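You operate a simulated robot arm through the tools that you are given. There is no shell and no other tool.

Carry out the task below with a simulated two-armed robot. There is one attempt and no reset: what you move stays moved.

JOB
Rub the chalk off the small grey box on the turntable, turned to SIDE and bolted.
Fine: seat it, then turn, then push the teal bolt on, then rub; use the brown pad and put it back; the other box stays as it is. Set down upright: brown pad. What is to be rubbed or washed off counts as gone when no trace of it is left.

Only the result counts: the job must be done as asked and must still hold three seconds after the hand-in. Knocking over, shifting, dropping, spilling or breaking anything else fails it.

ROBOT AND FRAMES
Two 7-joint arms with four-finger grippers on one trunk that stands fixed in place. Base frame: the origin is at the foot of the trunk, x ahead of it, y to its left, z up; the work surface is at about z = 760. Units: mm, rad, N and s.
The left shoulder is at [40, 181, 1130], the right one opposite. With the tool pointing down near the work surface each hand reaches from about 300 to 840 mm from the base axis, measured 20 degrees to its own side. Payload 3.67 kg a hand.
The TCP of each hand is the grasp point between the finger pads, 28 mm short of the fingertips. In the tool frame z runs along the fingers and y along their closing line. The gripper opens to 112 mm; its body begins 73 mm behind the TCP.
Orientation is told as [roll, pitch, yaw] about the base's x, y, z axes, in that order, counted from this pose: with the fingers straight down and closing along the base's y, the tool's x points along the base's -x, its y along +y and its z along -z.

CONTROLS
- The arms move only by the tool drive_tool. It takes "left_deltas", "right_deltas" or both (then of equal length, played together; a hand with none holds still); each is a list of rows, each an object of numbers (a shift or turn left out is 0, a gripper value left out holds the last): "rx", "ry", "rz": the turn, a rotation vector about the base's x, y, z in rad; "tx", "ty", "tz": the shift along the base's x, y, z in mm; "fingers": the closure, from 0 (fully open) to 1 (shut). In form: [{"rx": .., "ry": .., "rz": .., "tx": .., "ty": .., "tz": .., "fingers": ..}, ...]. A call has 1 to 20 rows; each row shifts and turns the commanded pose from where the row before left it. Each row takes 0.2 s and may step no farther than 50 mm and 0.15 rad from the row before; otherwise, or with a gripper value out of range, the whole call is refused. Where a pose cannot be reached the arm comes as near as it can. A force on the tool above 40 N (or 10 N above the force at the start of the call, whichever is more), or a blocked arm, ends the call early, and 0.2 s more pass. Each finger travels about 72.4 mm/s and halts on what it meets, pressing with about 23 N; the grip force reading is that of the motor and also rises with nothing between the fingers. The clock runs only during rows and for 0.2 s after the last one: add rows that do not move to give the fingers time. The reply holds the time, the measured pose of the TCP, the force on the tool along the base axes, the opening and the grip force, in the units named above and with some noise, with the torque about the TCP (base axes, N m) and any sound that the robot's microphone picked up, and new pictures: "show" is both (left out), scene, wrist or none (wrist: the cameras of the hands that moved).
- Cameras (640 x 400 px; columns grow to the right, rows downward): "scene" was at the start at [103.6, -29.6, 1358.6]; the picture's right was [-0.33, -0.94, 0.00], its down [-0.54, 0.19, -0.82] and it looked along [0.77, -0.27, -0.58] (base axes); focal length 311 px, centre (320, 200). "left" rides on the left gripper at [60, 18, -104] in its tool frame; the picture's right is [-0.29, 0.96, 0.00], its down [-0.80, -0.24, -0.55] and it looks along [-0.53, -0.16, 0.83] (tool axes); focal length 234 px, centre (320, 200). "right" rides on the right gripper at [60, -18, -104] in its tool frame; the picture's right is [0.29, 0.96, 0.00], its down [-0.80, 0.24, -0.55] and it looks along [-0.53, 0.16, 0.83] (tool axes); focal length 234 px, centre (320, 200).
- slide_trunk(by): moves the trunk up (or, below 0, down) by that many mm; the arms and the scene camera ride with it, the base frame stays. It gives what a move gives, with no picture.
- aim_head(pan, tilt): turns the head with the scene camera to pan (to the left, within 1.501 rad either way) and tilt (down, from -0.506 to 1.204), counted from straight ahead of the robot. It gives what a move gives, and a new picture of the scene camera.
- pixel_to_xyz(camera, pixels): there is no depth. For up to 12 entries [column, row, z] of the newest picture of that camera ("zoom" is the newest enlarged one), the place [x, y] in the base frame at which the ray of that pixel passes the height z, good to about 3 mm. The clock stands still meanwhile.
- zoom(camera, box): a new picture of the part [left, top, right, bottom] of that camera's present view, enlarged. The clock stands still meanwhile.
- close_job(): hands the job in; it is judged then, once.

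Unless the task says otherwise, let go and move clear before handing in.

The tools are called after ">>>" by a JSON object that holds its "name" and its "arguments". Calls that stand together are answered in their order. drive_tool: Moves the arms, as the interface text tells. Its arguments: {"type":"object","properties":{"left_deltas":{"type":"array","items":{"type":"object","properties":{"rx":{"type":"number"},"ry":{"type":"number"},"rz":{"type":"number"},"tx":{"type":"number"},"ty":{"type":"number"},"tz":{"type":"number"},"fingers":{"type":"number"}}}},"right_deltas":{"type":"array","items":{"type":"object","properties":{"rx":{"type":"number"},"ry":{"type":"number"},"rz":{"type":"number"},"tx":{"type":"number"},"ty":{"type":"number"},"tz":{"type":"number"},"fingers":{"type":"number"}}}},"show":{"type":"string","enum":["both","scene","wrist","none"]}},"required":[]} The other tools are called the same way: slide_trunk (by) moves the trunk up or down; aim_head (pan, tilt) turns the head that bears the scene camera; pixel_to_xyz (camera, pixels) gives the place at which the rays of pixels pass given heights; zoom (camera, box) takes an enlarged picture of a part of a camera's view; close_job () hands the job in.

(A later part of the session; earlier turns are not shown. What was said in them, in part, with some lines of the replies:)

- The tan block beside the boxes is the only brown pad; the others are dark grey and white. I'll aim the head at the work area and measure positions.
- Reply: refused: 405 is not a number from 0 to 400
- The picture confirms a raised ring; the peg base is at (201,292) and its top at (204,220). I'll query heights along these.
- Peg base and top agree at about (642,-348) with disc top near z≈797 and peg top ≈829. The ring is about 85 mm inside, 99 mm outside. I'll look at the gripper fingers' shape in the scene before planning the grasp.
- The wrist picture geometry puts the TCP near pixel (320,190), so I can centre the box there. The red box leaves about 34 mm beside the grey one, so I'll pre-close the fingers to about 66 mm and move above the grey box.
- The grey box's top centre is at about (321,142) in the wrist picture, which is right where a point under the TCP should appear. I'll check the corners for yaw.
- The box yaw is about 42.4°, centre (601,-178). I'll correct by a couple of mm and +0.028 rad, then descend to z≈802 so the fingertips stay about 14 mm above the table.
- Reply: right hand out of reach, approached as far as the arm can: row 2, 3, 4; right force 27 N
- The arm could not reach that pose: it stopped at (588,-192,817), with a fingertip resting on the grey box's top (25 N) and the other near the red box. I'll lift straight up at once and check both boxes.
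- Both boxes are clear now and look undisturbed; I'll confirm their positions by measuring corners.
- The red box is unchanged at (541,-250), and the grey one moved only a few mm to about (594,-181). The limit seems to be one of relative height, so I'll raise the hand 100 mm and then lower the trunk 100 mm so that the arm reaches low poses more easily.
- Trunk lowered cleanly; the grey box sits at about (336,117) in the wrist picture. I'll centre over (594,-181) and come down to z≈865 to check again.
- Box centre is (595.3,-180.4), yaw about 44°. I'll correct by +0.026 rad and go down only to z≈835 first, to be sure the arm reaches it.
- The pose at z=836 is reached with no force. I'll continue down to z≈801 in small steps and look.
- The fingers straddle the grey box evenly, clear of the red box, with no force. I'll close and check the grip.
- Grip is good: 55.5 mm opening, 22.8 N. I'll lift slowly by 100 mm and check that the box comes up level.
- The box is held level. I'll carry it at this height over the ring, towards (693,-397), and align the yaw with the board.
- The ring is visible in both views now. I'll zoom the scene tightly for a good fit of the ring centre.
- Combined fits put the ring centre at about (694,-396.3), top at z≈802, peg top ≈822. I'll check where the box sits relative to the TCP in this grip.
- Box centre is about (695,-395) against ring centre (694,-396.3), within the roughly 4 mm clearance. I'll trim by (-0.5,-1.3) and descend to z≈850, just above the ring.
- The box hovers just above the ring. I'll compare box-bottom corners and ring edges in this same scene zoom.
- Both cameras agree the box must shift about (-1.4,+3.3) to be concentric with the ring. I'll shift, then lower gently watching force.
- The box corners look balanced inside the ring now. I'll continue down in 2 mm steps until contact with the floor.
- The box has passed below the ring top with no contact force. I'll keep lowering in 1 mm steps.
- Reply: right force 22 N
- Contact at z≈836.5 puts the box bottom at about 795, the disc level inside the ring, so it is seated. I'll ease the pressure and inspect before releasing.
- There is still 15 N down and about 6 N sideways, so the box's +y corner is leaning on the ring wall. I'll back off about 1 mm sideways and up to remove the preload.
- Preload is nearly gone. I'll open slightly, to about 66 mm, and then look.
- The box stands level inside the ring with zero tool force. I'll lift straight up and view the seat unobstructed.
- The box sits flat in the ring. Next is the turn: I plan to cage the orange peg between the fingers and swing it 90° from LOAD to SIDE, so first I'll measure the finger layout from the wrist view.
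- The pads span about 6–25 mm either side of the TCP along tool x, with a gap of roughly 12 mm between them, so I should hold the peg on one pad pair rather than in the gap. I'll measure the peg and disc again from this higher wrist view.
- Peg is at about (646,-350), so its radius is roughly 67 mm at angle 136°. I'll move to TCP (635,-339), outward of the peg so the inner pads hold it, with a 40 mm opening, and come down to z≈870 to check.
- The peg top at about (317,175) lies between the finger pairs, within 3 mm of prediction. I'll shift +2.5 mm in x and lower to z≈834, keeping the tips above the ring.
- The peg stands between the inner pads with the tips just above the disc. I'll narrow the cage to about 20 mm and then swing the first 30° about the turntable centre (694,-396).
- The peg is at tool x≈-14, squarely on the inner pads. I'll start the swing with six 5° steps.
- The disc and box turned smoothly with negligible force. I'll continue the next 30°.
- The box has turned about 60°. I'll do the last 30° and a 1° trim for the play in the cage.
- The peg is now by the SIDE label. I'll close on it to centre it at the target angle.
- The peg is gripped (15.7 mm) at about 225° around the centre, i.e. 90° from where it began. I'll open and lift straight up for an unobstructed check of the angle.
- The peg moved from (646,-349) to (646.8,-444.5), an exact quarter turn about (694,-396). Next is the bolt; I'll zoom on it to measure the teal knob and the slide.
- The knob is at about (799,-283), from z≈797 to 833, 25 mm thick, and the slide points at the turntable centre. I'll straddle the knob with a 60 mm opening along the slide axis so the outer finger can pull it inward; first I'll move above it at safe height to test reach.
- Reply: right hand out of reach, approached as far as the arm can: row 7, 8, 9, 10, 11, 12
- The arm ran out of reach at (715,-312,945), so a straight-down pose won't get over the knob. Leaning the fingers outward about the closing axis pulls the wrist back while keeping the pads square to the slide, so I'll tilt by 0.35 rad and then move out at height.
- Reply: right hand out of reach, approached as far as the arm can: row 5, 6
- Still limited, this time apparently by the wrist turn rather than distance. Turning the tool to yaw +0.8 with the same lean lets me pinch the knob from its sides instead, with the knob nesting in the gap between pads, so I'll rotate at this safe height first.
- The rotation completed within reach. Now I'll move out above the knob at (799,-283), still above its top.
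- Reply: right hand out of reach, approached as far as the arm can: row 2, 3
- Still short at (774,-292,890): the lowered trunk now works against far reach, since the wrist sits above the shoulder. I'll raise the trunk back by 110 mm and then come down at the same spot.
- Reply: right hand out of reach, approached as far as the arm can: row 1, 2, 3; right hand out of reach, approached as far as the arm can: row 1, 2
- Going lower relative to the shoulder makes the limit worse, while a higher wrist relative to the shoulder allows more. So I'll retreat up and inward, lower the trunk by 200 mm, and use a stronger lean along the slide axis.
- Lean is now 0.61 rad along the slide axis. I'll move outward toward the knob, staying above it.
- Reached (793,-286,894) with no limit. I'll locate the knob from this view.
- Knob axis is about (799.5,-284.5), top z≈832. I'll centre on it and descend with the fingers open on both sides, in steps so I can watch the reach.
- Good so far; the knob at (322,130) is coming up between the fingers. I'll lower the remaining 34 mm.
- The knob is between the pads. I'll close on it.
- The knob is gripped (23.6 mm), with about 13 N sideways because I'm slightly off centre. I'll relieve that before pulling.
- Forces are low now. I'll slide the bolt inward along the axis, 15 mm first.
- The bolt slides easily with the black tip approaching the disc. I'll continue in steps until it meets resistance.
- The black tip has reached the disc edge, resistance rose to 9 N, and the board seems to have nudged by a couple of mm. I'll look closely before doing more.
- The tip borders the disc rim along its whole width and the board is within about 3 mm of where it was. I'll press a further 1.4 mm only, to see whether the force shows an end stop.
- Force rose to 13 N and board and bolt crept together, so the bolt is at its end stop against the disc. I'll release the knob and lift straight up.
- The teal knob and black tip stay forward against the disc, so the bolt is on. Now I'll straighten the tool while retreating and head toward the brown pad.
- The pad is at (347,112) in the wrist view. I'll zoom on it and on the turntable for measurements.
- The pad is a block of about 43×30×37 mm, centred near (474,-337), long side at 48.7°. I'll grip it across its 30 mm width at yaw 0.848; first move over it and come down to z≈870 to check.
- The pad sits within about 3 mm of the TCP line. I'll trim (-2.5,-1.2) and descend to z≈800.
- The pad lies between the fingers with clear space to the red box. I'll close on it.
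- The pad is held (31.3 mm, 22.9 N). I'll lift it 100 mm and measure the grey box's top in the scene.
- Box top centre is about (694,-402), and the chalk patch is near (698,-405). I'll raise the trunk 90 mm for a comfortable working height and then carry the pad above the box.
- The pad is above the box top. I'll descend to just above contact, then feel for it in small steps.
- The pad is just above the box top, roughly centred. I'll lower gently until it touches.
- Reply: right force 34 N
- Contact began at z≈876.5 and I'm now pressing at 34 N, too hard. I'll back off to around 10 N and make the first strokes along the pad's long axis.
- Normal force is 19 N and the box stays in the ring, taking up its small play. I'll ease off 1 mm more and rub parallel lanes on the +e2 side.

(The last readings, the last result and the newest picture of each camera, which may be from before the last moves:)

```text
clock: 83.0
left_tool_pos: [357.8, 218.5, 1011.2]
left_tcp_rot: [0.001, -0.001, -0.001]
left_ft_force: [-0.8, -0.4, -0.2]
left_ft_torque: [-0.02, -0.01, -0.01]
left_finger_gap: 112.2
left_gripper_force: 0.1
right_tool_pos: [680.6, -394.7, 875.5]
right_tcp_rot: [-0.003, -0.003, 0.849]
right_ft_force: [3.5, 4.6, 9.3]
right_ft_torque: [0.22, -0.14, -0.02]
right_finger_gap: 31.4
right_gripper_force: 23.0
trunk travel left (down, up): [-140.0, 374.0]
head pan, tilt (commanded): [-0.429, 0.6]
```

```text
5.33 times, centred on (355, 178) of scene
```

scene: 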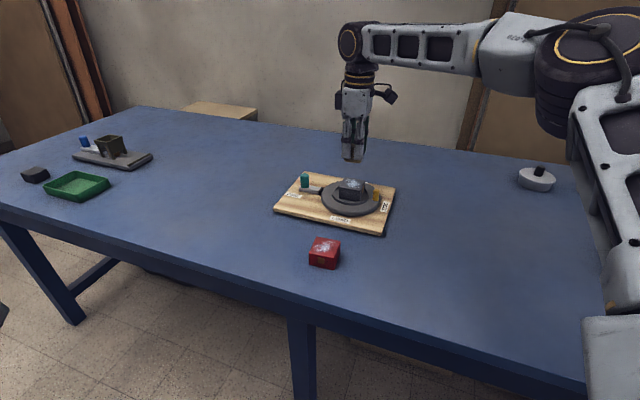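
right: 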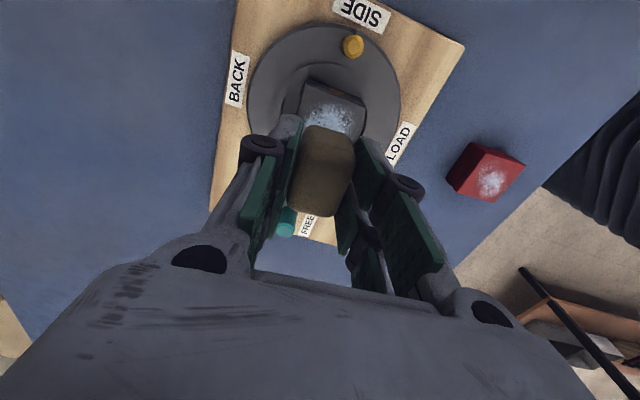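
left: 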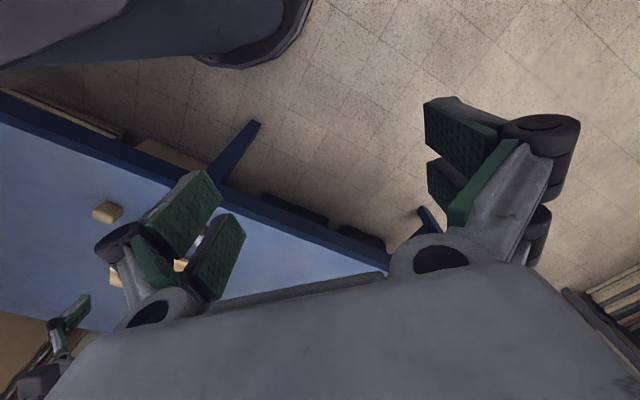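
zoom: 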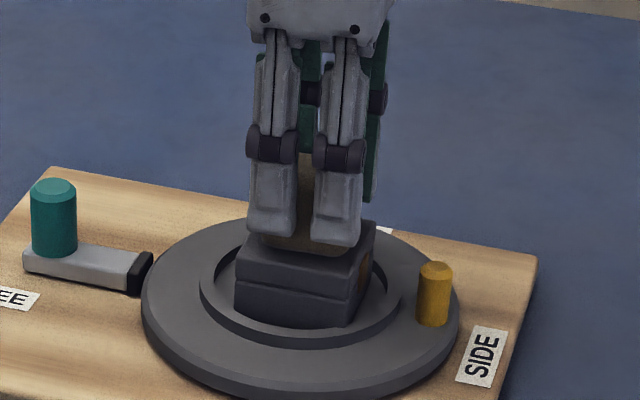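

Force is a steady 9 N. Now the lanes on the opposite side.

>>> {"name": "drive_tool", "arguments": {"right_deltas": [{"tx": 7.5, "ty": -6.6}, {"tx": 9.0, "ty": -8.0}, {"tx": 4.6, "ty": 5.2}, {"tx": 4.6, "ty": 5.2}, {"tx": 4.6, "ty": 5.2}, {"tx": -4.6, "ty": -5.2}, {"tx": -4.6, "ty": -5.2}, {"tx": -5.2, "ty": -6.0}, {"tx": -4.6, "ty": -5.2}, {"tx": -4.6, "ty": -5.2}, {"tx": 4.0, "ty": -6.0}, {"tx": 4.6, "ty": 5.2}, {"tx": 4.6, "ty": 5.2}, {"tx": 5.2, "ty": 6.0}, {"tx": 4.6, "ty": 5.2}, {"tx": 4.6, "ty": 5.2}, {"tx": -4.6, "ty": -5.2}, {"tx": -4.6, "ty": -5.2}, {"tx": -2.6, "ty": -3.0}, {}], "show": "none"}}

>>> {"name": "zoom", "arguments": {"camera": "scene", "box": [310, 140, 400, 215]}}

```text
clock: 87.2
left_tool_pos: [357.5, 218.6, 1009.8]
left_tcp_rot: [-0.001, -0.001, -0.001]
left_ft_force: [0.0, 0.6, -0.4]
left_ft_torque: [0.01, -0.01, -0.03]
left_finger_gap: 112.0
left_gripper_force: 0.0
right_tool_pos: [703.1, -413.0, 874.8]
right_tcp_rot: [-0.002, -0.004, 0.85]
right_ft_force: [3.1, 4.1, 9.2]
right_ft_torque: [0.21, -0.11, -0.02]
right_finger_gap: 31.3
right_gripper_force: 23.3
trunk travel left (down, up): [-140.0, 374.0]
head pan, tilt (commanded): [-0.429, 0.6]
```

```text
5.33 times, centred on (355, 178) of scene
```

zoom: 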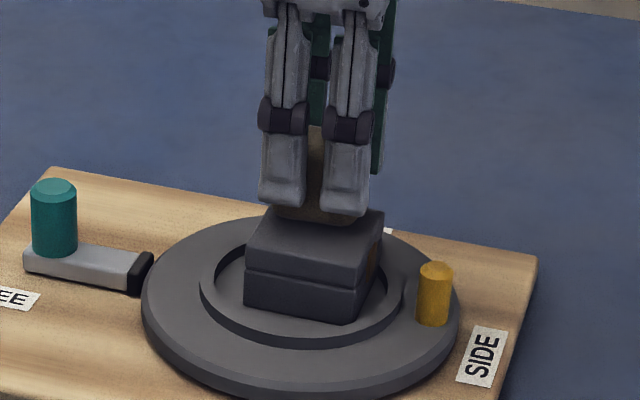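

The visible half of the top looks clean. I'll lift the pad and inspect the whole top.

>>> {"name": "drive_tool", "arguments": {"right_deltas": [{"tz": 15}, {"tz": 35}, {"tz": 35}, {}], "show": "both"}}

>>> {"name": "zoom", "arguments": {"camera": "scene", "box": [330, 170, 380, 205]}}

>>> {"name": "zoom", "arguments": {"camera": "right", "box": [250, 50, 400, 150]}}

```text
clock: 88.2
left_tool_pos: [359.7, 217.1, 1010.8]
left_tcp_rot: [0.001, -0.001, 0.0]
left_ft_force: [1.0, -1.0, -0.1]
left_ft_torque: [0.01, -0.01, 0.0]
left_finger_gap: 112.2
left_gripper_force: 0.1
right_tool_pos: [701.9, -413.5, 960.8]
right_tcp_rot: [-0.002, -0.002, 0.846]
right_ft_force: [0.1, -0.4, -0.3]
right_ft_torque: [-0.01, -0.04, -0.02]
right_finger_gap: 31.3
right_gripper_force: 22.4
trunk travel left (down, up): [-140.0, 374.0]
head pan, tilt (commanded): [-0.429, 0.6]
```

scene: 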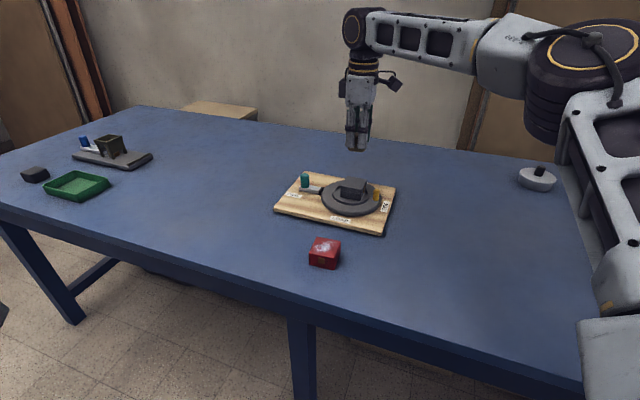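
right: 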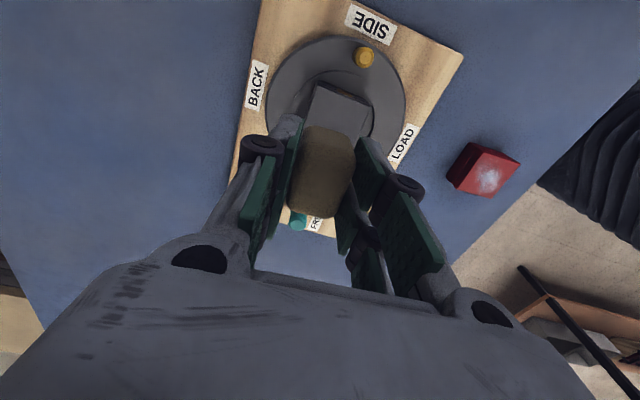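

```text
11.43 times, centred on (355, 188) of scene
```

zoom: 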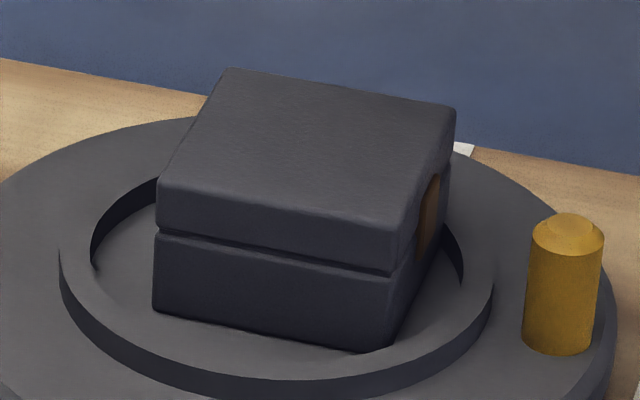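

```text
4.00 times, centred on (325, 100) of right
```

zoom: 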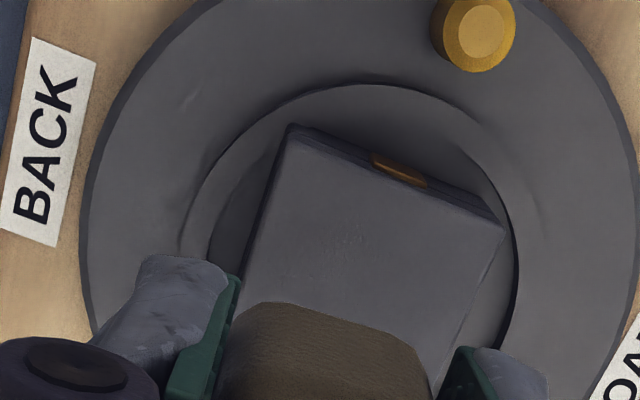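

The top looks clean in both views, though I want an unobstructed look for faint traces near (345,240) of the wrist zoom. I'll move aside and zoom in.

>>> {"name": "drive_tool", "arguments": {"right_deltas": [{"tx": -39, "ty": 12, "tz": -5}, {"tx": -39, "ty": 12, "tz": -5}, {"tx": -39, "ty": 12, "tz": -5}, {"tx": -39, "ty": 12, "tz": -5}, {}], "show": "both"}}

>>> {"name": "zoom", "arguments": {"camera": "scene", "box": [335, 172, 370, 195]}}

>>> {"name": "zoom", "arguments": {"camera": "right", "box": [110, 80, 230, 170]}}

```text
clock: 89.4
left_tool_pos: [359.5, 218.2, 1010.2]
left_tcp_rot: [0.002, -0.001, 0.001]
left_ft_force: [-0.5, -0.6, 0.1]
left_ft_torque: [-0.03, 0.0, 0.0]
left_finger_gap: 112.0
left_gripper_force: 0.1
right_tool_pos: [547.9, -365.7, 937.9]
right_tcp_rot: [-0.002, -0.002, 0.848]
right_ft_force: [-0.6, -0.8, 0.9]
right_ft_torque: [0.01, 0.05, -0.01]
right_finger_gap: 31.4
right_gripper_force: 22.6
trunk travel left (down, up): [-140.0, 374.0]
head pan, tilt (commanded): [-0.429, 0.6]
```

scene: 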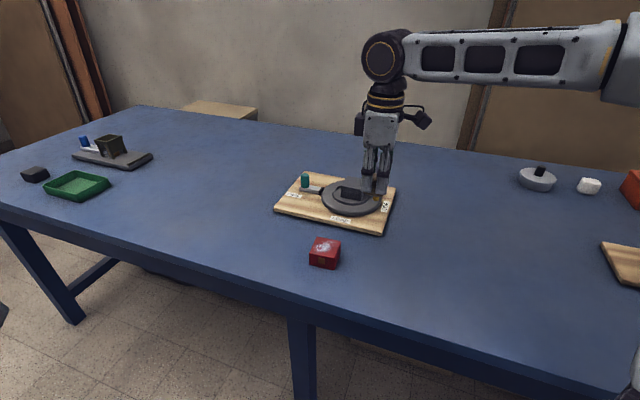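
right: 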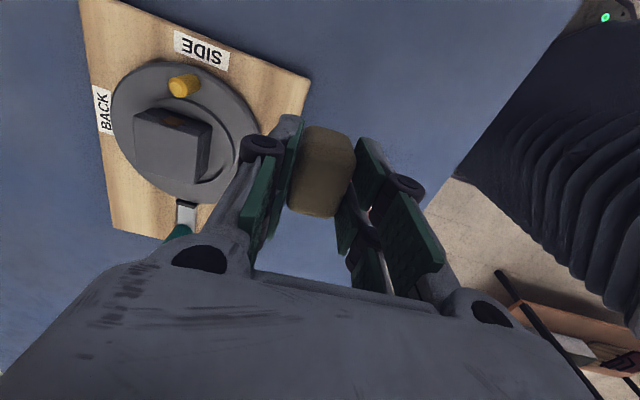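

```text
16.00 times, centred on (352, 184) of scene
```

zoom: 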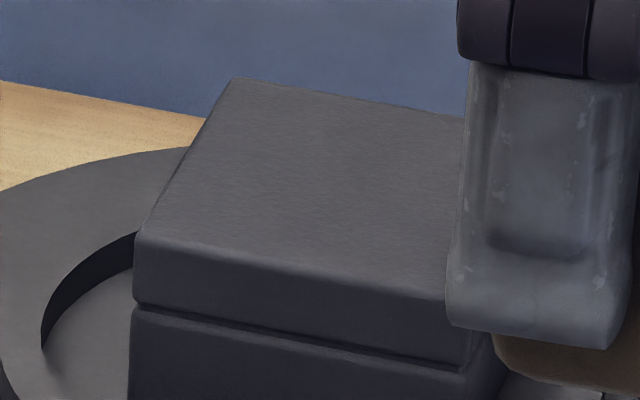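

```text
4.44 times, centred on (170, 125) of right
```

zoom: 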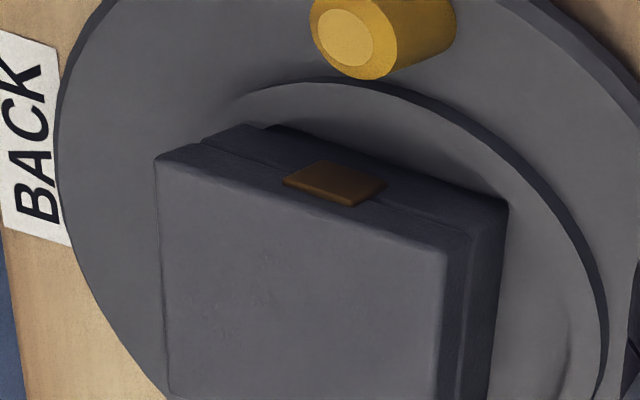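

The scene view shows a clean top. The wrist zoom has some very faint mottling near (265,270), so I'll magnify there.

>>> {"name": "zoom", "arguments": {"camera": "right", "box": [125, 112, 215, 182]}}

>>> {"name": "zoom", "arguments": {"camera": "right", "box": [140, 125, 190, 160]}}

```text
5.71 times, centred on (170, 147) of right
```

zoom: 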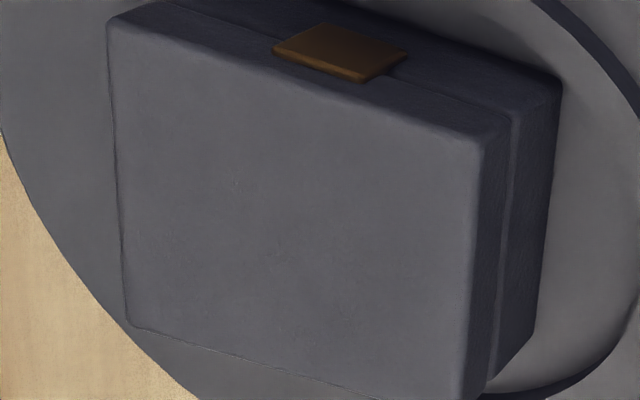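

```text
11.43 times, centred on (165, 142) of right
```

zoom: 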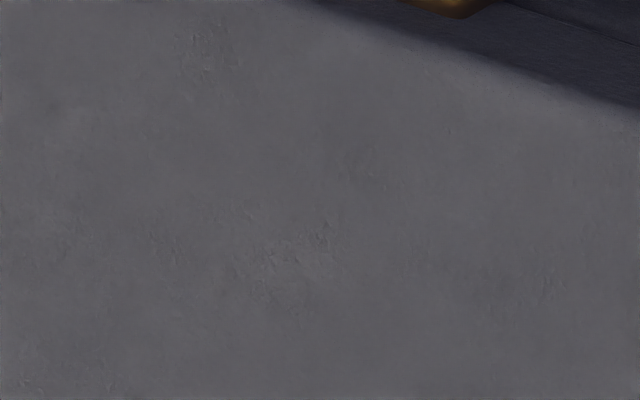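

The surface looks bare with only texture left, but to be sure no trace remains I'll make a second pass with crosswise strokes. First I'll return above the box.

>>> {"name": "drive_tool", "arguments": {"right_deltas": [{"tx": 37, "ty": -9, "tz": 0}, {"tx": 37, "ty": -9, "tz": 0}, {"tx": 37, "ty": -9, "tz": -5}, {"tx": 36, "ty": -9, "tz": -10}, {"tz": -20}, {"tz": -20}, {}], "show": "none"}}

>>> {"name": "zoom", "arguments": {"camera": "scene", "box": [310, 140, 400, 215]}}

```text
clock: 91.0
left_tool_pos: [359.1, 217.4, 1009.7]
left_tcp_rot: [0.002, -0.003, -0.002]
left_ft_force: [0.0, -0.4, -0.8]
left_ft_torque: [0.01, -0.01, 0.02]
left_finger_gap: 112.1
left_gripper_force: 0.1
right_tool_pos: [692.8, -403.4, 884.6]
right_tcp_rot: [-0.001, -0.002, 0.85]
right_ft_force: [0.0, 0.3, 0.7]
right_ft_torque: [0.04, -0.03, -0.01]
right_finger_gap: 31.3
right_gripper_force: 23.6
trunk travel left (down, up): [-140.0, 374.0]
head pan, tilt (commanded): [-0.429, 0.6]
```

```text
5.33 times, centred on (355, 178) of scene
```

zoom: 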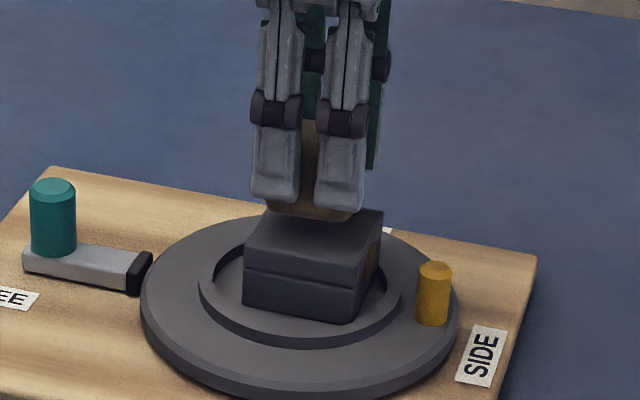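

>>> {"name": "drive_tool", "arguments": {"right_deltas": [{"tz": -4}, {"tz": -2}, {}], "show": "none"}}

>>> {"name": "drive_tool", "arguments": {"right_deltas": [{"tz": -1.5}, {}], "show": "none"}}

```text
clock: 91.8
left_tool_pos: [359.2, 217.5, 1010.5]
left_tcp_rot: [0.002, -0.001, 0.001]
left_ft_force: [0.5, 0.2, 0.3]
left_ft_torque: [-0.01, -0.01, -0.03]
left_finger_gap: 111.9
left_gripper_force: 0.0
right_tool_pos: [693.0, -402.9, 877.0]
right_tcp_rot: [0.0, -0.002, 0.848]
right_ft_force: [-0.2, -0.8, 0.2]
right_ft_torque: [0.02, -0.01, 0.01]
right_finger_gap: 31.2
right_gripper_force: 22.8
trunk travel left (down, up): [-140.0, 374.0]
head pan, tilt (commanded): [-0.429, 0.6]
```

```text
clock: 92.4
left_tool_pos: [357.5, 217.6, 1010.8]
left_tcp_rot: [0.001, 0.0, -0.001]
left_ft_force: [0.1, 0.6, -0.3]
left_ft_torque: [0.02, 0.0, -0.03]
left_finger_gap: 111.9
left_gripper_force: 0.0
right_tool_pos: [692.6, -403.3, 875.5]
right_tcp_rot: [-0.003, -0.002, 0.849]
right_ft_force: [0.0, -0.4, -0.3]
right_ft_torque: [-0.03, -0.01, -0.03]
right_finger_gap: 31.4
right_gripper_force: 22.9
trunk travel left (down, up): [-140.0, 374.0]
head pan, tilt (commanded): [-0.429, 0.6]
```

>>> {"name": "drive_tool", "arguments": {"right_deltas": [{"tz": -1.2}, {}], "show": "none"}}

>>> {"name": "drive_tool", "arguments": {"right_deltas": [{"tz": -1.0}, {}], "show": "none"}}

```text
clock: 93.0
left_tool_pos: [358.1, 217.8, 1010.7]
left_tcp_rot: [0.001, -0.001, -0.001]
left_ft_force: [0.3, 0.4, 0.6]
left_ft_torque: [-0.03, -0.01, -0.01]
left_finger_gap: 111.8
left_gripper_force: 0.0
right_tool_pos: [694.2, -402.6, 875.5]
right_tcp_rot: [-0.002, 0.0, 0.848]
right_ft_force: [-0.3, 0.4, -1.1]
right_ft_torque: [0.02, -0.02, 0.02]
right_finger_gap: 31.3
right_gripper_force: 22.9
trunk travel left (down, up): [-140.0, 374.0]
head pan, tilt (commanded): [-0.429, 0.6]
```

```text
clock: 93.6
left_tool_pos: [359.1, 217.0, 1009.6]
left_tcp_rot: [0.001, -0.003, 0.0]
left_ft_force: [-0.4, -0.2, -0.9]
left_ft_torque: [-0.01, -0.02, -0.03]
left_finger_gap: 112.2
left_gripper_force: 0.2
right_tool_pos: [694.4, -402.4, 876.0]
right_tcp_rot: [-0.002, -0.003, 0.848]
right_ft_force: [-0.3, -1.1, 1.6]
right_ft_torque: [-0.03, 0.0, -0.03]
right_finger_gap: 31.1
right_gripper_force: 23.4
trunk travel left (down, up): [-140.0, 374.0]
head pan, tilt (commanded): [-0.429, 0.6]
```

Contact has just begun (1.6 N). I'll press 1.3 mm more and rub crosswise lanes on the outer half.

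>>> {"name": "drive_tool", "arguments": {"right_deltas": [{"tz": -1.3}, {"tx": -5.25, "ty": 4.6}, {"tx": -5.25, "ty": 4.6}, {"tx": -3.75, "ty": 3.3}, {"tx": 5.25, "ty": -4.6}, {"tx": 5.25, "ty": -4.6}, {"tx": 6, "ty": -5.3}, {"tx": 5.25, "ty": -4.6}, {"tx": 5.25, "ty": -4.6}, {"tx": 5.3, "ty": 6.0}, {"tx": -5.25, "ty": 4.6}, {"tx": -5.25, "ty": 4.6}, {"tx": -6, "ty": 5.3}, {"tx": -5.25, "ty": 4.6}, {"tx": -5.25, "ty": 4.6}, {"tx": 4.6, "ty": 5.3}, {"tx": 5.25, "ty": -4.6}, {"tx": 5.25, "ty": -4.6}, {"tx": 6, "ty": -5.3}, {"tx": 5.25, "ty": -4.6}], "show": "none"}}

>>> {"name": "zoom", "arguments": {"camera": "scene", "box": [310, 140, 400, 215]}}

```text
clock: 97.8
left_tool_pos: [356.5, 219.4, 1010.7]
left_tcp_rot: [0.0, -0.004, -0.002]
left_ft_force: [0.1, 0.3, 0.1]
left_ft_torque: [-0.02, 0.01, 0.01]
left_finger_gap: 111.7
left_gripper_force: 0.1
right_tool_pos: [710.2, -395.0, 873.6]
right_tcp_rot: [-0.004, -0.004, 0.85]
right_ft_force: [-5.8, 6.7, 18.3]
right_ft_torque: [0.31, 0.31, -0.02]
right_finger_gap: 31.3
right_gripper_force: 22.9
trunk travel left (down, up): [-140.0, 374.0]
head pan, tilt (commanded): [-0.429, 0.6]
```

```text
5.33 times, centred on (355, 178) of scene
```

zoom: 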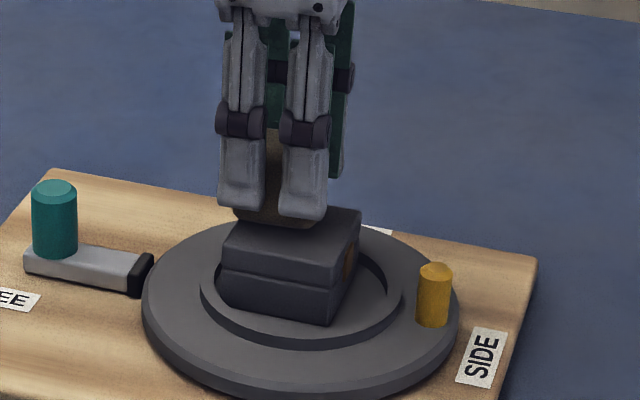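

Smooth at 18 N. Now crosswise lanes on the inner half.

>>> {"name": "drive_tool", "arguments": {"right_deltas": [{"tx": -5.3, "ty": -6, "tz": 0.5}, {"tx": -5.3, "ty": -6}, {"tx": -5.3, "ty": -6}, {"tx": -5.25, "ty": 4.6}, {"tx": -5.25, "ty": 4.6}, {"tx": -6, "ty": 5.3}, {"tx": -5.25, "ty": 4.6}, {"tx": -5.3, "ty": -6}, {"tx": 5.25, "ty": -4.6}, {"tx": 5.25, "ty": -4.6}, {"tx": 6, "ty": -5.3}, {"tx": 5.25, "ty": -4.6}, {"tx": 5.25, "ty": -4.6}, {"tx": 5.3, "ty": 6}, {"tx": -5.25, "ty": 4.6}, {"tx": -5.25, "ty": 4.6}, {"tx": 5.3, "ty": 6}, {}], "show": "none"}}

>>> {"name": "drive_tool", "arguments": {"right_deltas": [{"tz": 15}, {"tz": 35}, {"tz": 30}, {}], "show": "both"}}

>>> {"name": "zoom", "arguments": {"camera": "scene", "box": [325, 165, 385, 210]}}

```text
clock: 101.6
left_tool_pos: [357.9, 217.2, 1011.2]
left_tcp_rot: [0.001, -0.002, -0.001]
left_ft_force: [0.0, 0.3, 0.8]
left_ft_torque: [-0.02, 0.01, 0.01]
left_finger_gap: 111.9
left_gripper_force: 0.0
right_tool_pos: [694.9, -404.1, 873.7]
right_tcp_rot: [-0.001, -0.004, 0.85]
right_ft_force: [-2.5, -2.1, 6.9]
right_ft_torque: [-0.02, -0.01, 0.04]
right_finger_gap: 31.2
right_gripper_force: 23.5
trunk travel left (down, up): [-140.0, 374.0]
head pan, tilt (commanded): [-0.429, 0.6]
```

```text
clock: 102.6
left_tool_pos: [358.8, 218.6, 1010.1]
left_tcp_rot: [0.002, -0.001, 0.0]
left_ft_force: [0.0, -0.5, -0.4]
left_ft_torque: [0.0, -0.03, 0.02]
left_finger_gap: 112.0
left_gripper_force: 0.1
right_tool_pos: [695.7, -400.1, 952.4]
right_tcp_rot: [-0.002, -0.003, 0.848]
right_ft_force: [-0.7, 1.5, -0.6]
right_ft_torque: [-0.05, 0.0, 0.01]
right_finger_gap: 31.2
right_gripper_force: 22.9
trunk travel left (down, up): [-140.0, 374.0]
head pan, tilt (commanded): [-0.429, 0.6]
```

scene: 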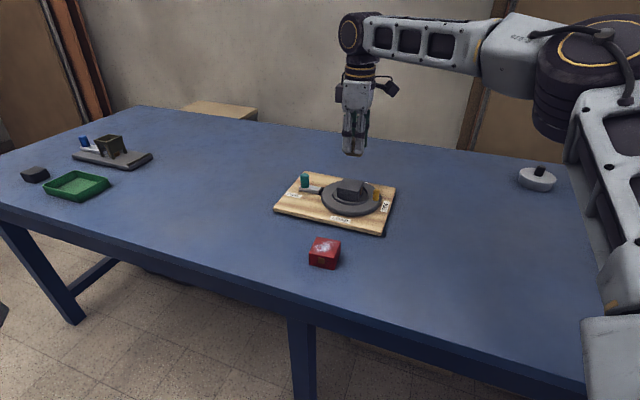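
right: 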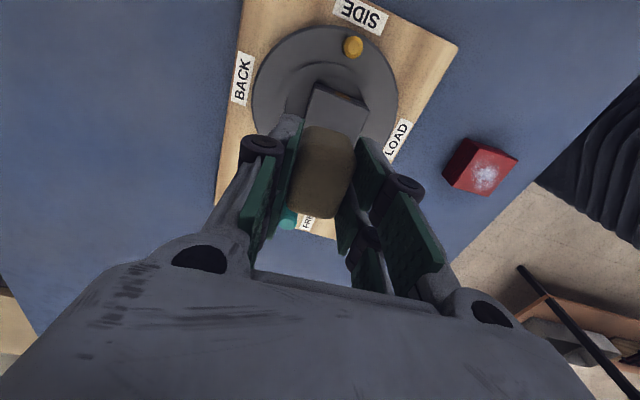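

```text
8.89 times, centred on (355, 188) of scene
```

zoom: 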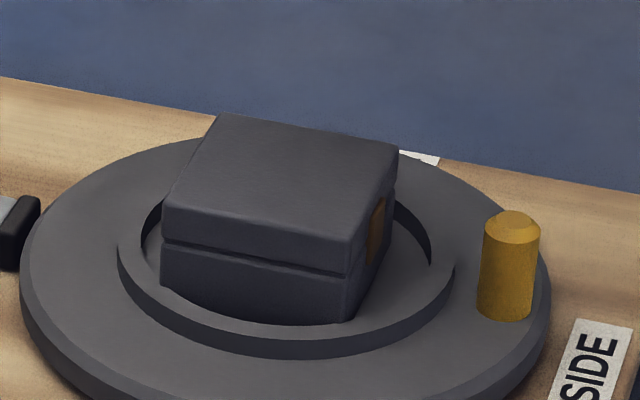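

The top is clean all over, the box still sits in the ring and the bolt is on. Now I'll carry the pad back to its place at (471,-336).

>>> {"name": "drive_tool", "arguments": {"right_deltas": [{"tx": -37.3, "ty": 10.9}, {"tx": -37.3, "ty": 10.9}, {"tx": -37.3, "ty": 10.9}, {"tx": -37.3, "ty": 10.9}, {"tx": -37.3, "ty": 10.9}, {"tx": -37.3, "ty": 10.9}, {}], "show": "none"}}

>>> {"name": "slide_trunk", "arguments": {"by": -90}}

>>> {"name": "drive_tool", "arguments": {"right_deltas": [{}], "show": "both"}}

>>> {"name": "zoom", "arguments": {"camera": "scene", "box": [330, 150, 430, 250]}}

```text
clock: 104.2
left_tool_pos: [359.1, 217.5, 1010.3]
left_tcp_rot: [0.002, 0.0, -0.001]
left_ft_force: [1.0, 0.6, 0.0]
left_ft_torque: [0.03, -0.01, 0.01]
left_finger_gap: 111.6
left_gripper_force: 0.0
right_tool_pos: [472.4, -336.6, 952.5]
right_tcp_rot: [-0.003, -0.002, 0.847]
right_ft_force: [-0.4, 0.8, 0.3]
right_ft_torque: [0.02, 0.0, -0.02]
right_finger_gap: 31.2
right_gripper_force: 22.9
trunk travel left (down, up): [-140.0, 374.0]
head pan, tilt (commanded): [-0.429, 0.6]
```

```text
clock: 105.5
left_tool_pos: [358.5, 217.8, 919.4]
left_tcp_rot: [0.003, -0.004, 0.003]
left_ft_force: [-0.1, 0.1, 0.5]
left_ft_torque: [0.0, -0.01, -0.01]
left_finger_gap: 112.1
left_gripper_force: 0.0
right_tool_pos: [472.6, -336.8, 862.3]
right_tcp_rot: [-0.002, -0.004, 0.847]
right_ft_force: [-0.1, -0.3, -0.9]
right_ft_torque: [0.03, 0.0, -0.01]
right_finger_gap: 31.3
right_gripper_force: 22.6
trunk travel left (down, up): [-50.0, 464.0]
head pan, tilt (commanded): [-0.429, 0.6]
```

```text
clock: 105.9
left_tool_pos: [358.4, 218.7, 919.5]
left_tcp_rot: [0.003, -0.002, -0.001]
left_ft_force: [0.0, -0.9, -0.4]
left_ft_torque: [0.0, 0.0, -0.02]
left_finger_gap: 112.1
left_gripper_force: 0.1
right_tool_pos: [471.3, -338.2, 864.2]
right_tcp_rot: [-0.001, -0.003, 0.848]
right_ft_force: [-0.4, 0.5, 0.0]
right_ft_torque: [0.01, -0.03, 0.01]
right_finger_gap: 31.3
right_gripper_force: 22.7
trunk travel left (down, up): [-50.0, 464.0]
head pan, tilt (commanded): [-0.429, 0.6]
```

scene: 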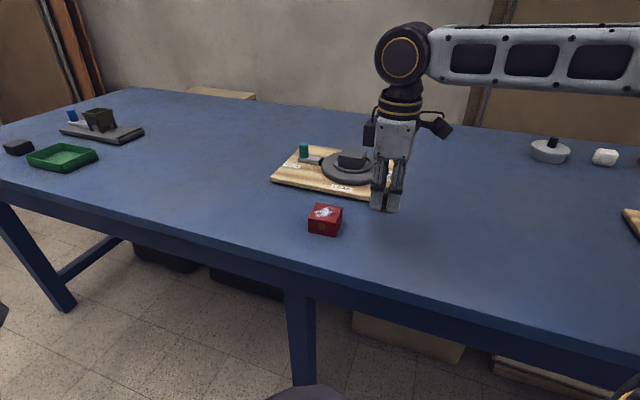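
right: 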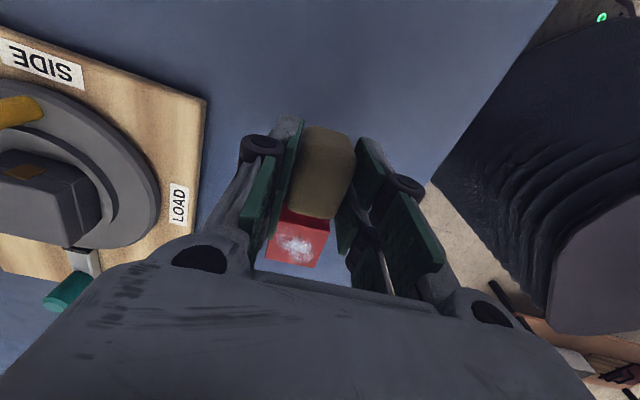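

```text
4.00 times, centred on (380, 200) of scene
```

zoom: 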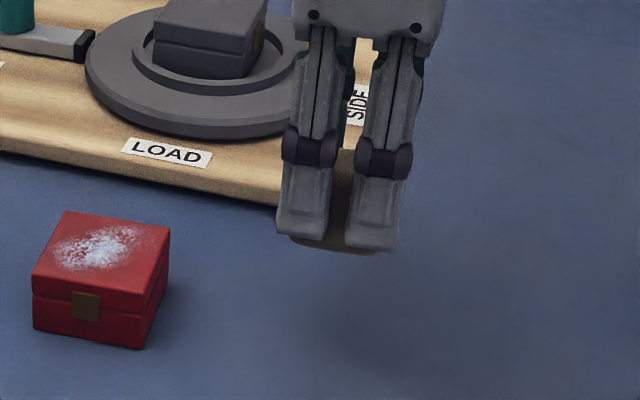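

I'm above the pad's place at (472,-337). I'll trim (-1.3,+0.7) and lower to just above the table.

>>> {"name": "drive_tool", "arguments": {"right_deltas": [{"tx": -1.3, "ty": 0.7, "tz": -20}, {"tz": -20}, {"tz": -10}, {}], "show": "none"}}

>>> {"name": "drive_tool", "arguments": {"right_deltas": [{"tz": -3}, {"tz": -2}, {}], "show": "none"}}

>>> {"name": "drive_tool", "arguments": {"right_deltas": [{"tz": -1.5}, {}], "show": "none"}}

```text
clock: 106.9
left_tool_pos: [357.7, 218.5, 918.3]
left_tcp_rot: [0.001, 0.0, -0.001]
left_ft_force: [-0.6, -0.2, -0.2]
left_ft_torque: [-0.05, -0.02, 0.0]
left_finger_gap: 112.0
left_gripper_force: 0.0
right_tool_pos: [469.9, -336.6, 811.8]
right_tcp_rot: [-0.002, -0.002, 0.847]
right_ft_force: [0.0, 1.5, 0.1]
right_ft_torque: [0.01, 0.02, -0.01]
right_finger_gap: 31.2
right_gripper_force: 23.1
trunk travel left (down, up): [-50.0, 464.0]
head pan, tilt (commanded): [-0.429, 0.6]
```

```text
clock: 107.7
left_tool_pos: [359.0, 217.3, 919.7]
left_tcp_rot: [0.002, 0.0, 0.001]
left_ft_force: [-1.0, -0.1, 0.2]
left_ft_torque: [-0.05, 0.0, -0.02]
left_finger_gap: 112.0
left_gripper_force: 0.0
right_tool_pos: [471.2, -335.2, 806.9]
right_tcp_rot: [-0.002, 0.0, 0.848]
right_ft_force: [-0.6, 0.4, 0.5]
right_ft_torque: [-0.01, 0.0, -0.03]
right_finger_gap: 31.3
right_gripper_force: 23.3
trunk travel left (down, up): [-50.0, 464.0]
head pan, tilt (commanded): [-0.429, 0.6]
```

```text
clock: 108.3
left_tool_pos: [358.1, 216.9, 919.4]
left_tcp_rot: [0.001, 0.0, 0.001]
left_ft_force: [0.0, -0.6, 1.1]
left_ft_torque: [-0.03, -0.02, 0.0]
left_finger_gap: 112.0
left_gripper_force: 0.0
right_tool_pos: [469.5, -335.9, 806.7]
right_tcp_rot: [-0.002, -0.003, 0.848]
right_ft_force: [-0.2, -0.3, -0.4]
right_ft_torque: [-0.02, -0.01, 0.01]
right_finger_gap: 31.4
right_gripper_force: 23.0
trunk travel left (down, up): [-50.0, 464.0]
head pan, tilt (commanded): [-0.429, 0.6]
```

No contact yet at z≈806. I'll keep lowering in small steps until the pad touches the table.

>>> {"name": "drive_tool", "arguments": {"right_deltas": [{"tz": -1.2}, {}], "show": "none"}}

>>> {"name": "drive_tool", "arguments": {"right_deltas": [{"tz": -1.0}, {}], "show": "none"}}

>>> {"name": "drive_tool", "arguments": {"right_deltas": [{"tz": -1.0}, {}], "show": "none"}}

```text
clock: 108.9
left_tool_pos: [359.0, 218.5, 918.3]
left_tcp_rot: [0.002, 0.001, -0.001]
left_ft_force: [1.0, -0.1, 1.2]
left_ft_torque: [-0.01, 0.02, 0.02]
left_finger_gap: 112.0
left_gripper_force: 0.0
right_tool_pos: [470.5, -336.7, 804.3]
right_tcp_rot: [0.0, -0.002, 0.848]
right_ft_force: [0.1, -0.9, -0.2]
right_ft_torque: [0.02, -0.03, 0.0]
right_finger_gap: 31.3
right_gripper_force: 23.4
trunk travel left (down, up): [-50.0, 464.0]
head pan, tilt (commanded): [-0.429, 0.6]
```

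```text
clock: 109.5
left_tool_pos: [359.9, 216.7, 919.2]
left_tcp_rot: [0.0, 0.001, -0.002]
left_ft_force: [0.8, -0.1, -0.3]
left_ft_torque: [-0.02, -0.01, 0.0]
left_finger_gap: 112.1
left_gripper_force: 0.2
right_tool_pos: [471.8, -336.1, 804.2]
right_tcp_rot: [-0.001, -0.002, 0.849]
right_ft_force: [-0.9, -0.2, -0.1]
right_ft_torque: [-0.01, -0.02, -0.03]
right_finger_gap: 31.4
right_gripper_force: 23.5
trunk travel left (down, up): [-50.0, 464.0]
head pan, tilt (commanded): [-0.429, 0.6]
```

```text
clock: 110.1
left_tool_pos: [359.6, 217.5, 919.0]
left_tcp_rot: [0.001, 0.0, 0.002]
left_ft_force: [0.3, -0.5, 0.3]
left_ft_torque: [0.0, -0.03, 0.0]
left_finger_gap: 112.1
left_gripper_force: 0.0
right_tool_pos: [470.7, -336.1, 803.9]
right_tcp_rot: [-0.002, -0.003, 0.848]
right_ft_force: [0.2, 0.2, -0.1]
right_ft_torque: [0.0, 0.03, 0.0]
right_finger_gap: 31.3
right_gripper_force: 22.9
trunk travel left (down, up): [-50.0, 464.0]
head pan, tilt (commanded): [-0.429, 0.6]
```

>>> {"name": "drive_tool", "arguments": {"right_deltas": [{"tz": -1.0}, {}], "show": "none"}}

>>> {"name": "drive_tool", "arguments": {"right_deltas": [{"tz": -1.0}, {}], "show": "none"}}

>>> {"name": "zoom", "arguments": {"camera": "scene", "box": [340, 190, 430, 250]}}

```text
clock: 110.7
left_tool_pos: [359.3, 217.5, 918.8]
left_tcp_rot: [0.003, 0.001, -0.001]
left_ft_force: [-0.5, 0.3, -0.1]
left_ft_torque: [-0.05, 0.01, 0.01]
left_finger_gap: 111.9
left_gripper_force: 0.1
right_tool_pos: [471.7, -336.9, 801.6]
right_tcp_rot: [-0.001, -0.002, 0.847]
right_ft_force: [0.5, -0.3, -0.5]
right_ft_torque: [0.0, -0.03, 0.01]
right_finger_gap: 31.5
right_gripper_force: 22.8
trunk travel left (down, up): [-50.0, 464.0]
head pan, tilt (commanded): [-0.429, 0.6]
```

```text
clock: 111.3
left_tool_pos: [358.1, 217.9, 919.9]
left_tcp_rot: [0.0, -0.002, 0.0]
left_ft_force: [-0.6, 0.0, -0.6]
left_ft_torque: [0.0, -0.02, 0.0]
left_finger_gap: 112.2
left_gripper_force: 0.1
right_tool_pos: [470.4, -336.4, 802.5]
right_tcp_rot: [-0.004, -0.004, 0.851]
right_ft_force: [1.9, 0.2, 9.0]
right_ft_torque: [0.0, -0.07, 0.01]
right_finger_gap: 31.2
right_gripper_force: 22.6
trunk travel left (down, up): [-50.0, 464.0]
head pan, tilt (commanded): [-0.429, 0.6]
```

```text
6.67 times, centred on (385, 220) of scene
```

zoom: 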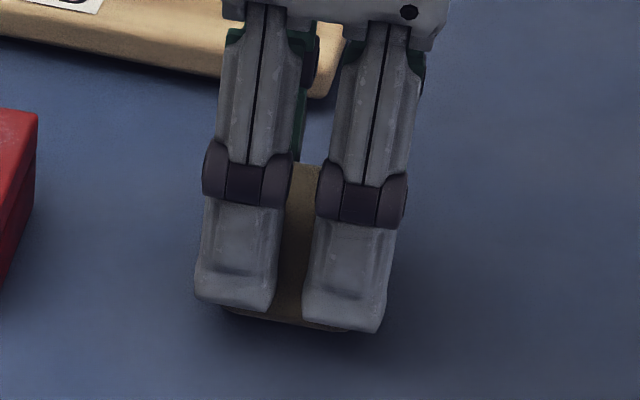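

The pad is on the table (9 N). I'll ease off slightly, open the fingers and lift straight up.

>>> {"name": "drive_tool", "arguments": {"right_deltas": [{"tz": 0.6}, {"fingers": 0.66}, {"fingers": 0.55}, {"fingers": 0.464}, {}, {"tz": 10}, {"tz": 30}, {"tz": 40}, {"tz": 40}, {}], "show": "both"}}

>>> {"name": "zoom", "arguments": {"camera": "scene", "box": [350, 195, 420, 245]}}

>>> {"name": "zoom", "arguments": {"camera": "right", "box": [270, 60, 390, 150]}}

```text
clock: 113.5
left_tool_pos: [358.6, 217.8, 919.6]
left_tcp_rot: [0.002, -0.002, 0.0]
left_ft_force: [0.2, 0.1, 0.2]
left_ft_torque: [0.0, -0.03, 0.0]
left_finger_gap: 112.3
left_gripper_force: 0.0
right_tool_pos: [471.4, -335.2, 921.3]
right_tcp_rot: [-0.002, -0.002, 0.848]
right_ft_force: [0.3, -0.5, -0.2]
right_ft_torque: [-0.01, 0.01, -0.01]
right_finger_gap: 60.0
right_gripper_force: 0.0
trunk travel left (down, up): [-50.0, 464.0]
head pan, tilt (commanded): [-0.429, 0.6]
```

scene: 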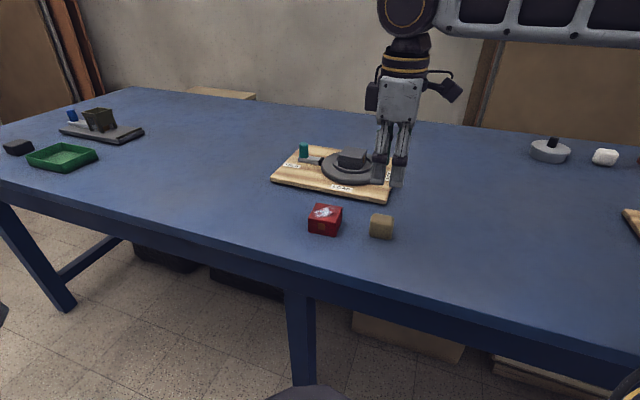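
right: 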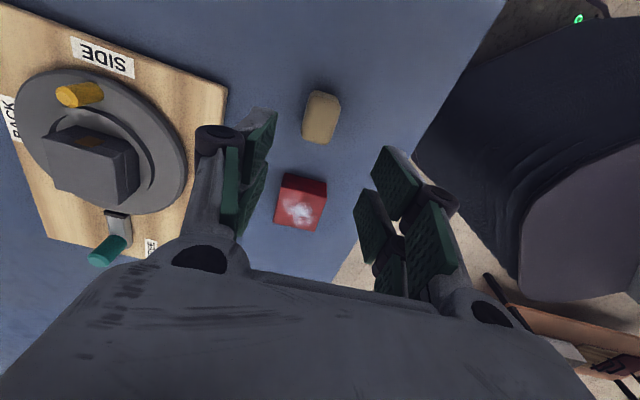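

```text
8.00 times, centred on (385, 220) of scene
```

zoom: 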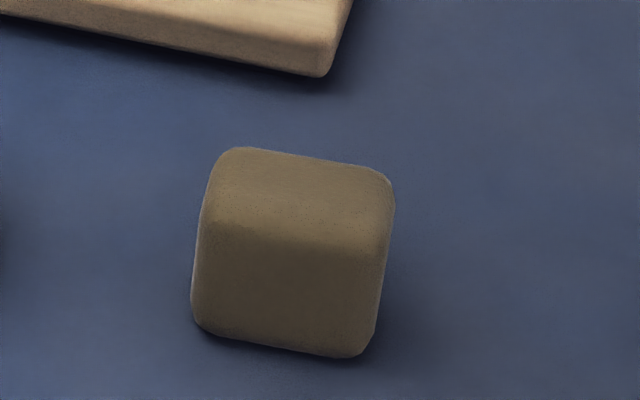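

```text
4.44 times, centred on (330, 105) of right
```

zoom: 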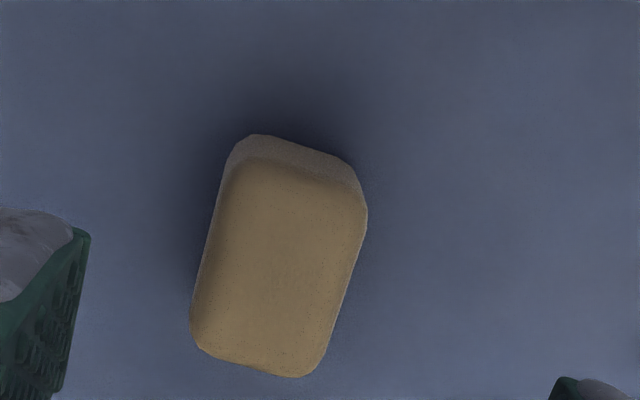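

The pad stands upright in its original place (outline within about 1 mm of before) and the board corner at (325,75) is unchanged. I'll do a last check of the bolt, peg and box top from both cameras.

>>> {"name": "zoom", "arguments": {"camera": "scene", "box": [280, 135, 350, 185]}}

>>> {"name": "zoom", "arguments": {"camera": "right", "box": [0, 50, 200, 270]}}

>>> {"name": "zoom", "arguments": {"camera": "right", "box": [30, 110, 150, 210]}}

```text
8.00 times, centred on (315, 160) of scene
```

zoom: 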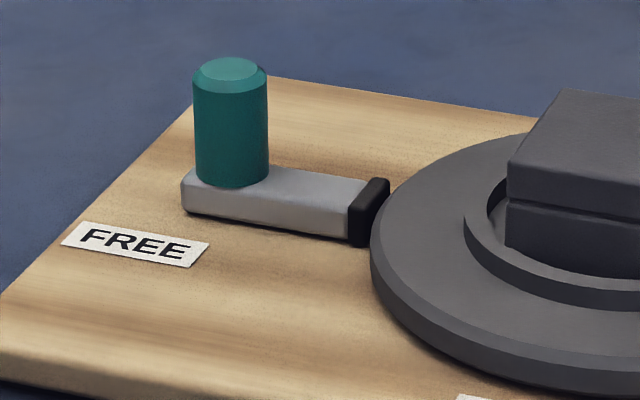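

```text
1.82 times, centred on (100, 160) of right
```

zoom: 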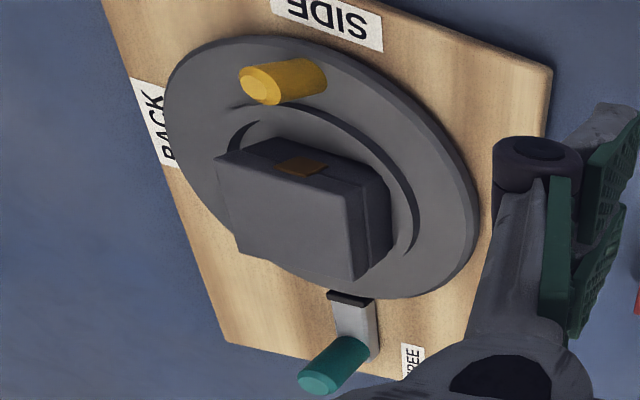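

```text
4.00 times, centred on (90, 160) of right
```

zoom: 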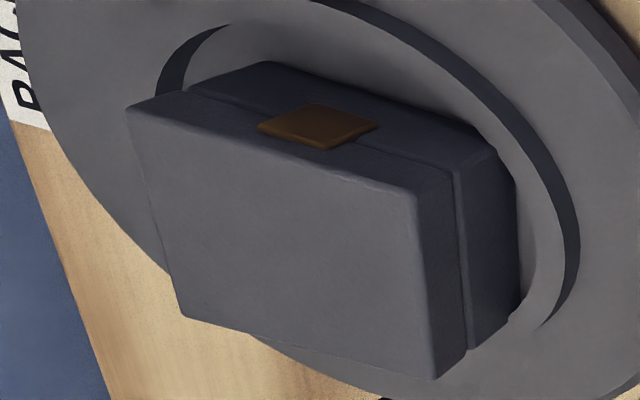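

The top is bare, the clasp faces SIDE and the tip touches the disc. There's a small red sliver beside the knob at (194,155) that I want to identify.

>>> {"name": "zoom", "arguments": {"camera": "scene", "box": [295, 138, 325, 165]}}

>>> {"name": "pixel_to_xyz", "arguments": {"camera": "scene", "pixels": [[299.3, 154.5, 785], [299.3, 154.5, 800], [304, 157, 797], [304, 143, 832]]}}

```text
14.81 times, centred on (310, 152) of scene
```

zoom: 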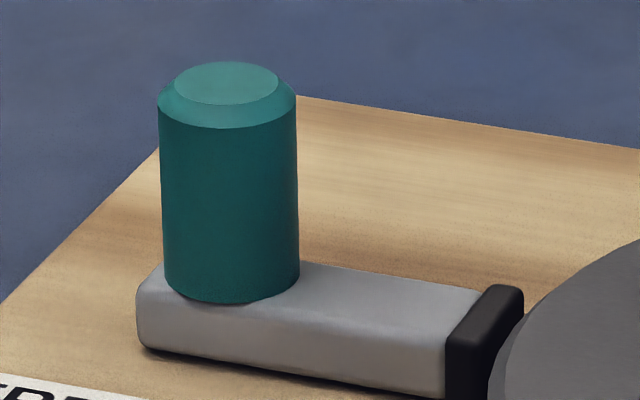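

```text
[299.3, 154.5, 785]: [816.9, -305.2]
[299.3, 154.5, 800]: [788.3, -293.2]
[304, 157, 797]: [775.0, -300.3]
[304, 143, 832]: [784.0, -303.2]
```

That was only a rendering artefact. As evidence that the table is locked, I'll check whether the peg stayed put at (646.8,-444.5) through all the rubbing.

>>> {"name": "zoom", "arguments": {"camera": "scene", "box": [310, 135, 400, 200]}}

>>> {"name": "pixel_to_xyz", "arguments": {"camera": "right", "pixels": [[66, 96.5, 822], [66, 96.5, 822], [66, 96.5, 822], [102, 58, 785], [102, 58, 785], [10, 118, 785]]}}

```text
6.15 times, centred on (355, 168) of scene
```

zoom: 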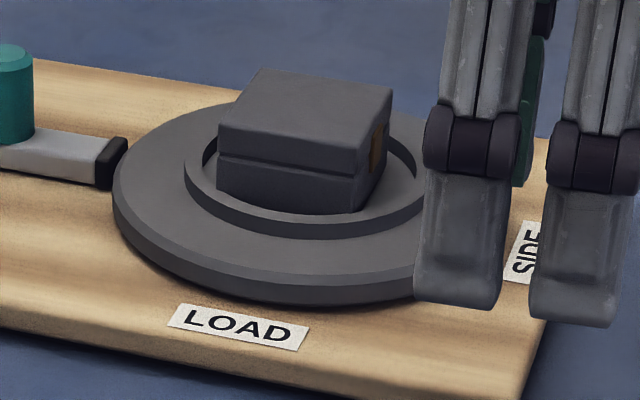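

```text
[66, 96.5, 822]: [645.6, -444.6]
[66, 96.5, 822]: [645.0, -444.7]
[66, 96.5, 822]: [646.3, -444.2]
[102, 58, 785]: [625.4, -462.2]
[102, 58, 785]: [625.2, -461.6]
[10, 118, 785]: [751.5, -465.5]
```

The peg reads (645.6,-444.5) and the SIDE label (625,-462), both unchanged, so turntable and board stayed locked and in place. I'll raise the empty hand well clear and take a final look.

>>> {"name": "drive_tool", "arguments": {"right_deltas": [{"tz": 40}, {"tz": 40}, {"tz": 40, "ty": -20}, {"ty": -40}, {"ty": -40}, {}], "show": "scene"}}

>>> {"name": "zoom", "arguments": {"camera": "scene", "box": [260, 130, 420, 245]}}

>>> {"name": "zoom", "arguments": {"camera": "scene", "box": [325, 140, 395, 185]}}

```text
clock: 114.9
left_tool_pos: [359.2, 218.8, 920.6]
left_tcp_rot: [0.0, 0.0, 0.0]
left_ft_force: [-0.5, 0.8, -0.3]
left_ft_torque: [-0.03, 0.01, -0.01]
left_finger_gap: 112.1
left_gripper_force: 0.1
right_tool_pos: [472.0, -432.2, 1041.4]
right_tcp_rot: [-0.002, -0.002, 0.851]
right_ft_force: [0.1, 0.3, -0.2]
right_ft_torque: [-0.03, 0.03, 0.0]
right_finger_gap: 60.1
right_gripper_force: 0.0
trunk travel left (down, up): [-50.0, 464.0]
head pan, tilt (commanded): [-0.429, 0.6]
```

scene: 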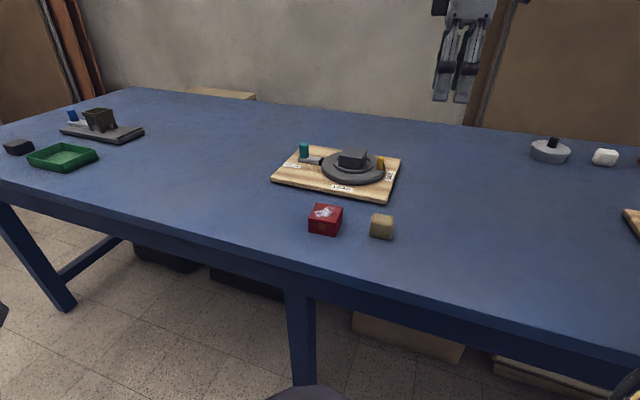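

```text
3.48 times, centred on (340, 188) of scene
```

zoom: 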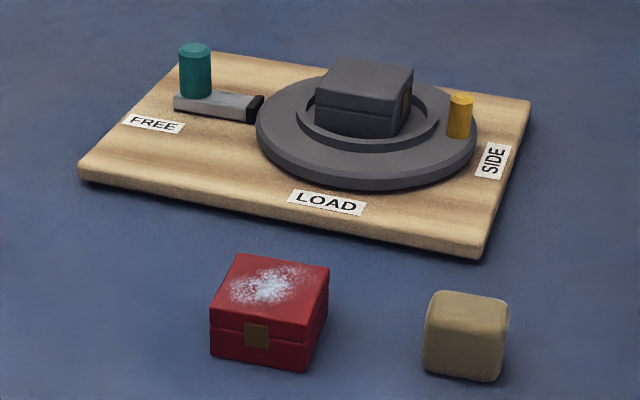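

```text
8.89 times, centred on (360, 162) of scene
```

zoom: 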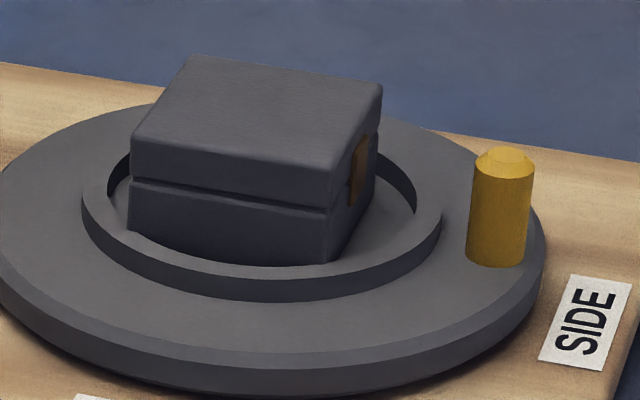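

The final view shows the grey box clean and seated, the peg at SIDE and the teal bolt forward against the disc. The red box still has its chalk, the brown pad is upright in its place, and both hands are clear. I'm handing in.

>>> {"name": "close_job", "arguments": {}}

```text
The job is handed in.
```

The grey box is seated in the turntable ring, turned to SIDE, bolted and rubbed clean, and I have handed the job in.

- **Box:** it sits flat in the ring with its clasp facing SIDE. I rubbed the top twice with the brown pad, lengthwise and then crosswise. No chalk shows from either camera.
- **Turn and bolt:** I swung the orange peg a quarter turn from LOAD to SIDE, then slid the teal bolt in to its end stop against the disc. No click or other sound confirmed the lock. My evidence for it is that the peg did not move during the rubbing.
- **Brown pad:** it is back upright within about 1 mm of where it was.
- **Red box:** it still has its chalk and is in its original place.

On the first try at gripping the grey box the arm ran out of reach. A fingertip came down on the box's top and pushed it about 7 mm, so I lifted off, lowered the trunk and gripped it cleanly. The red box beside it did not move measurably.
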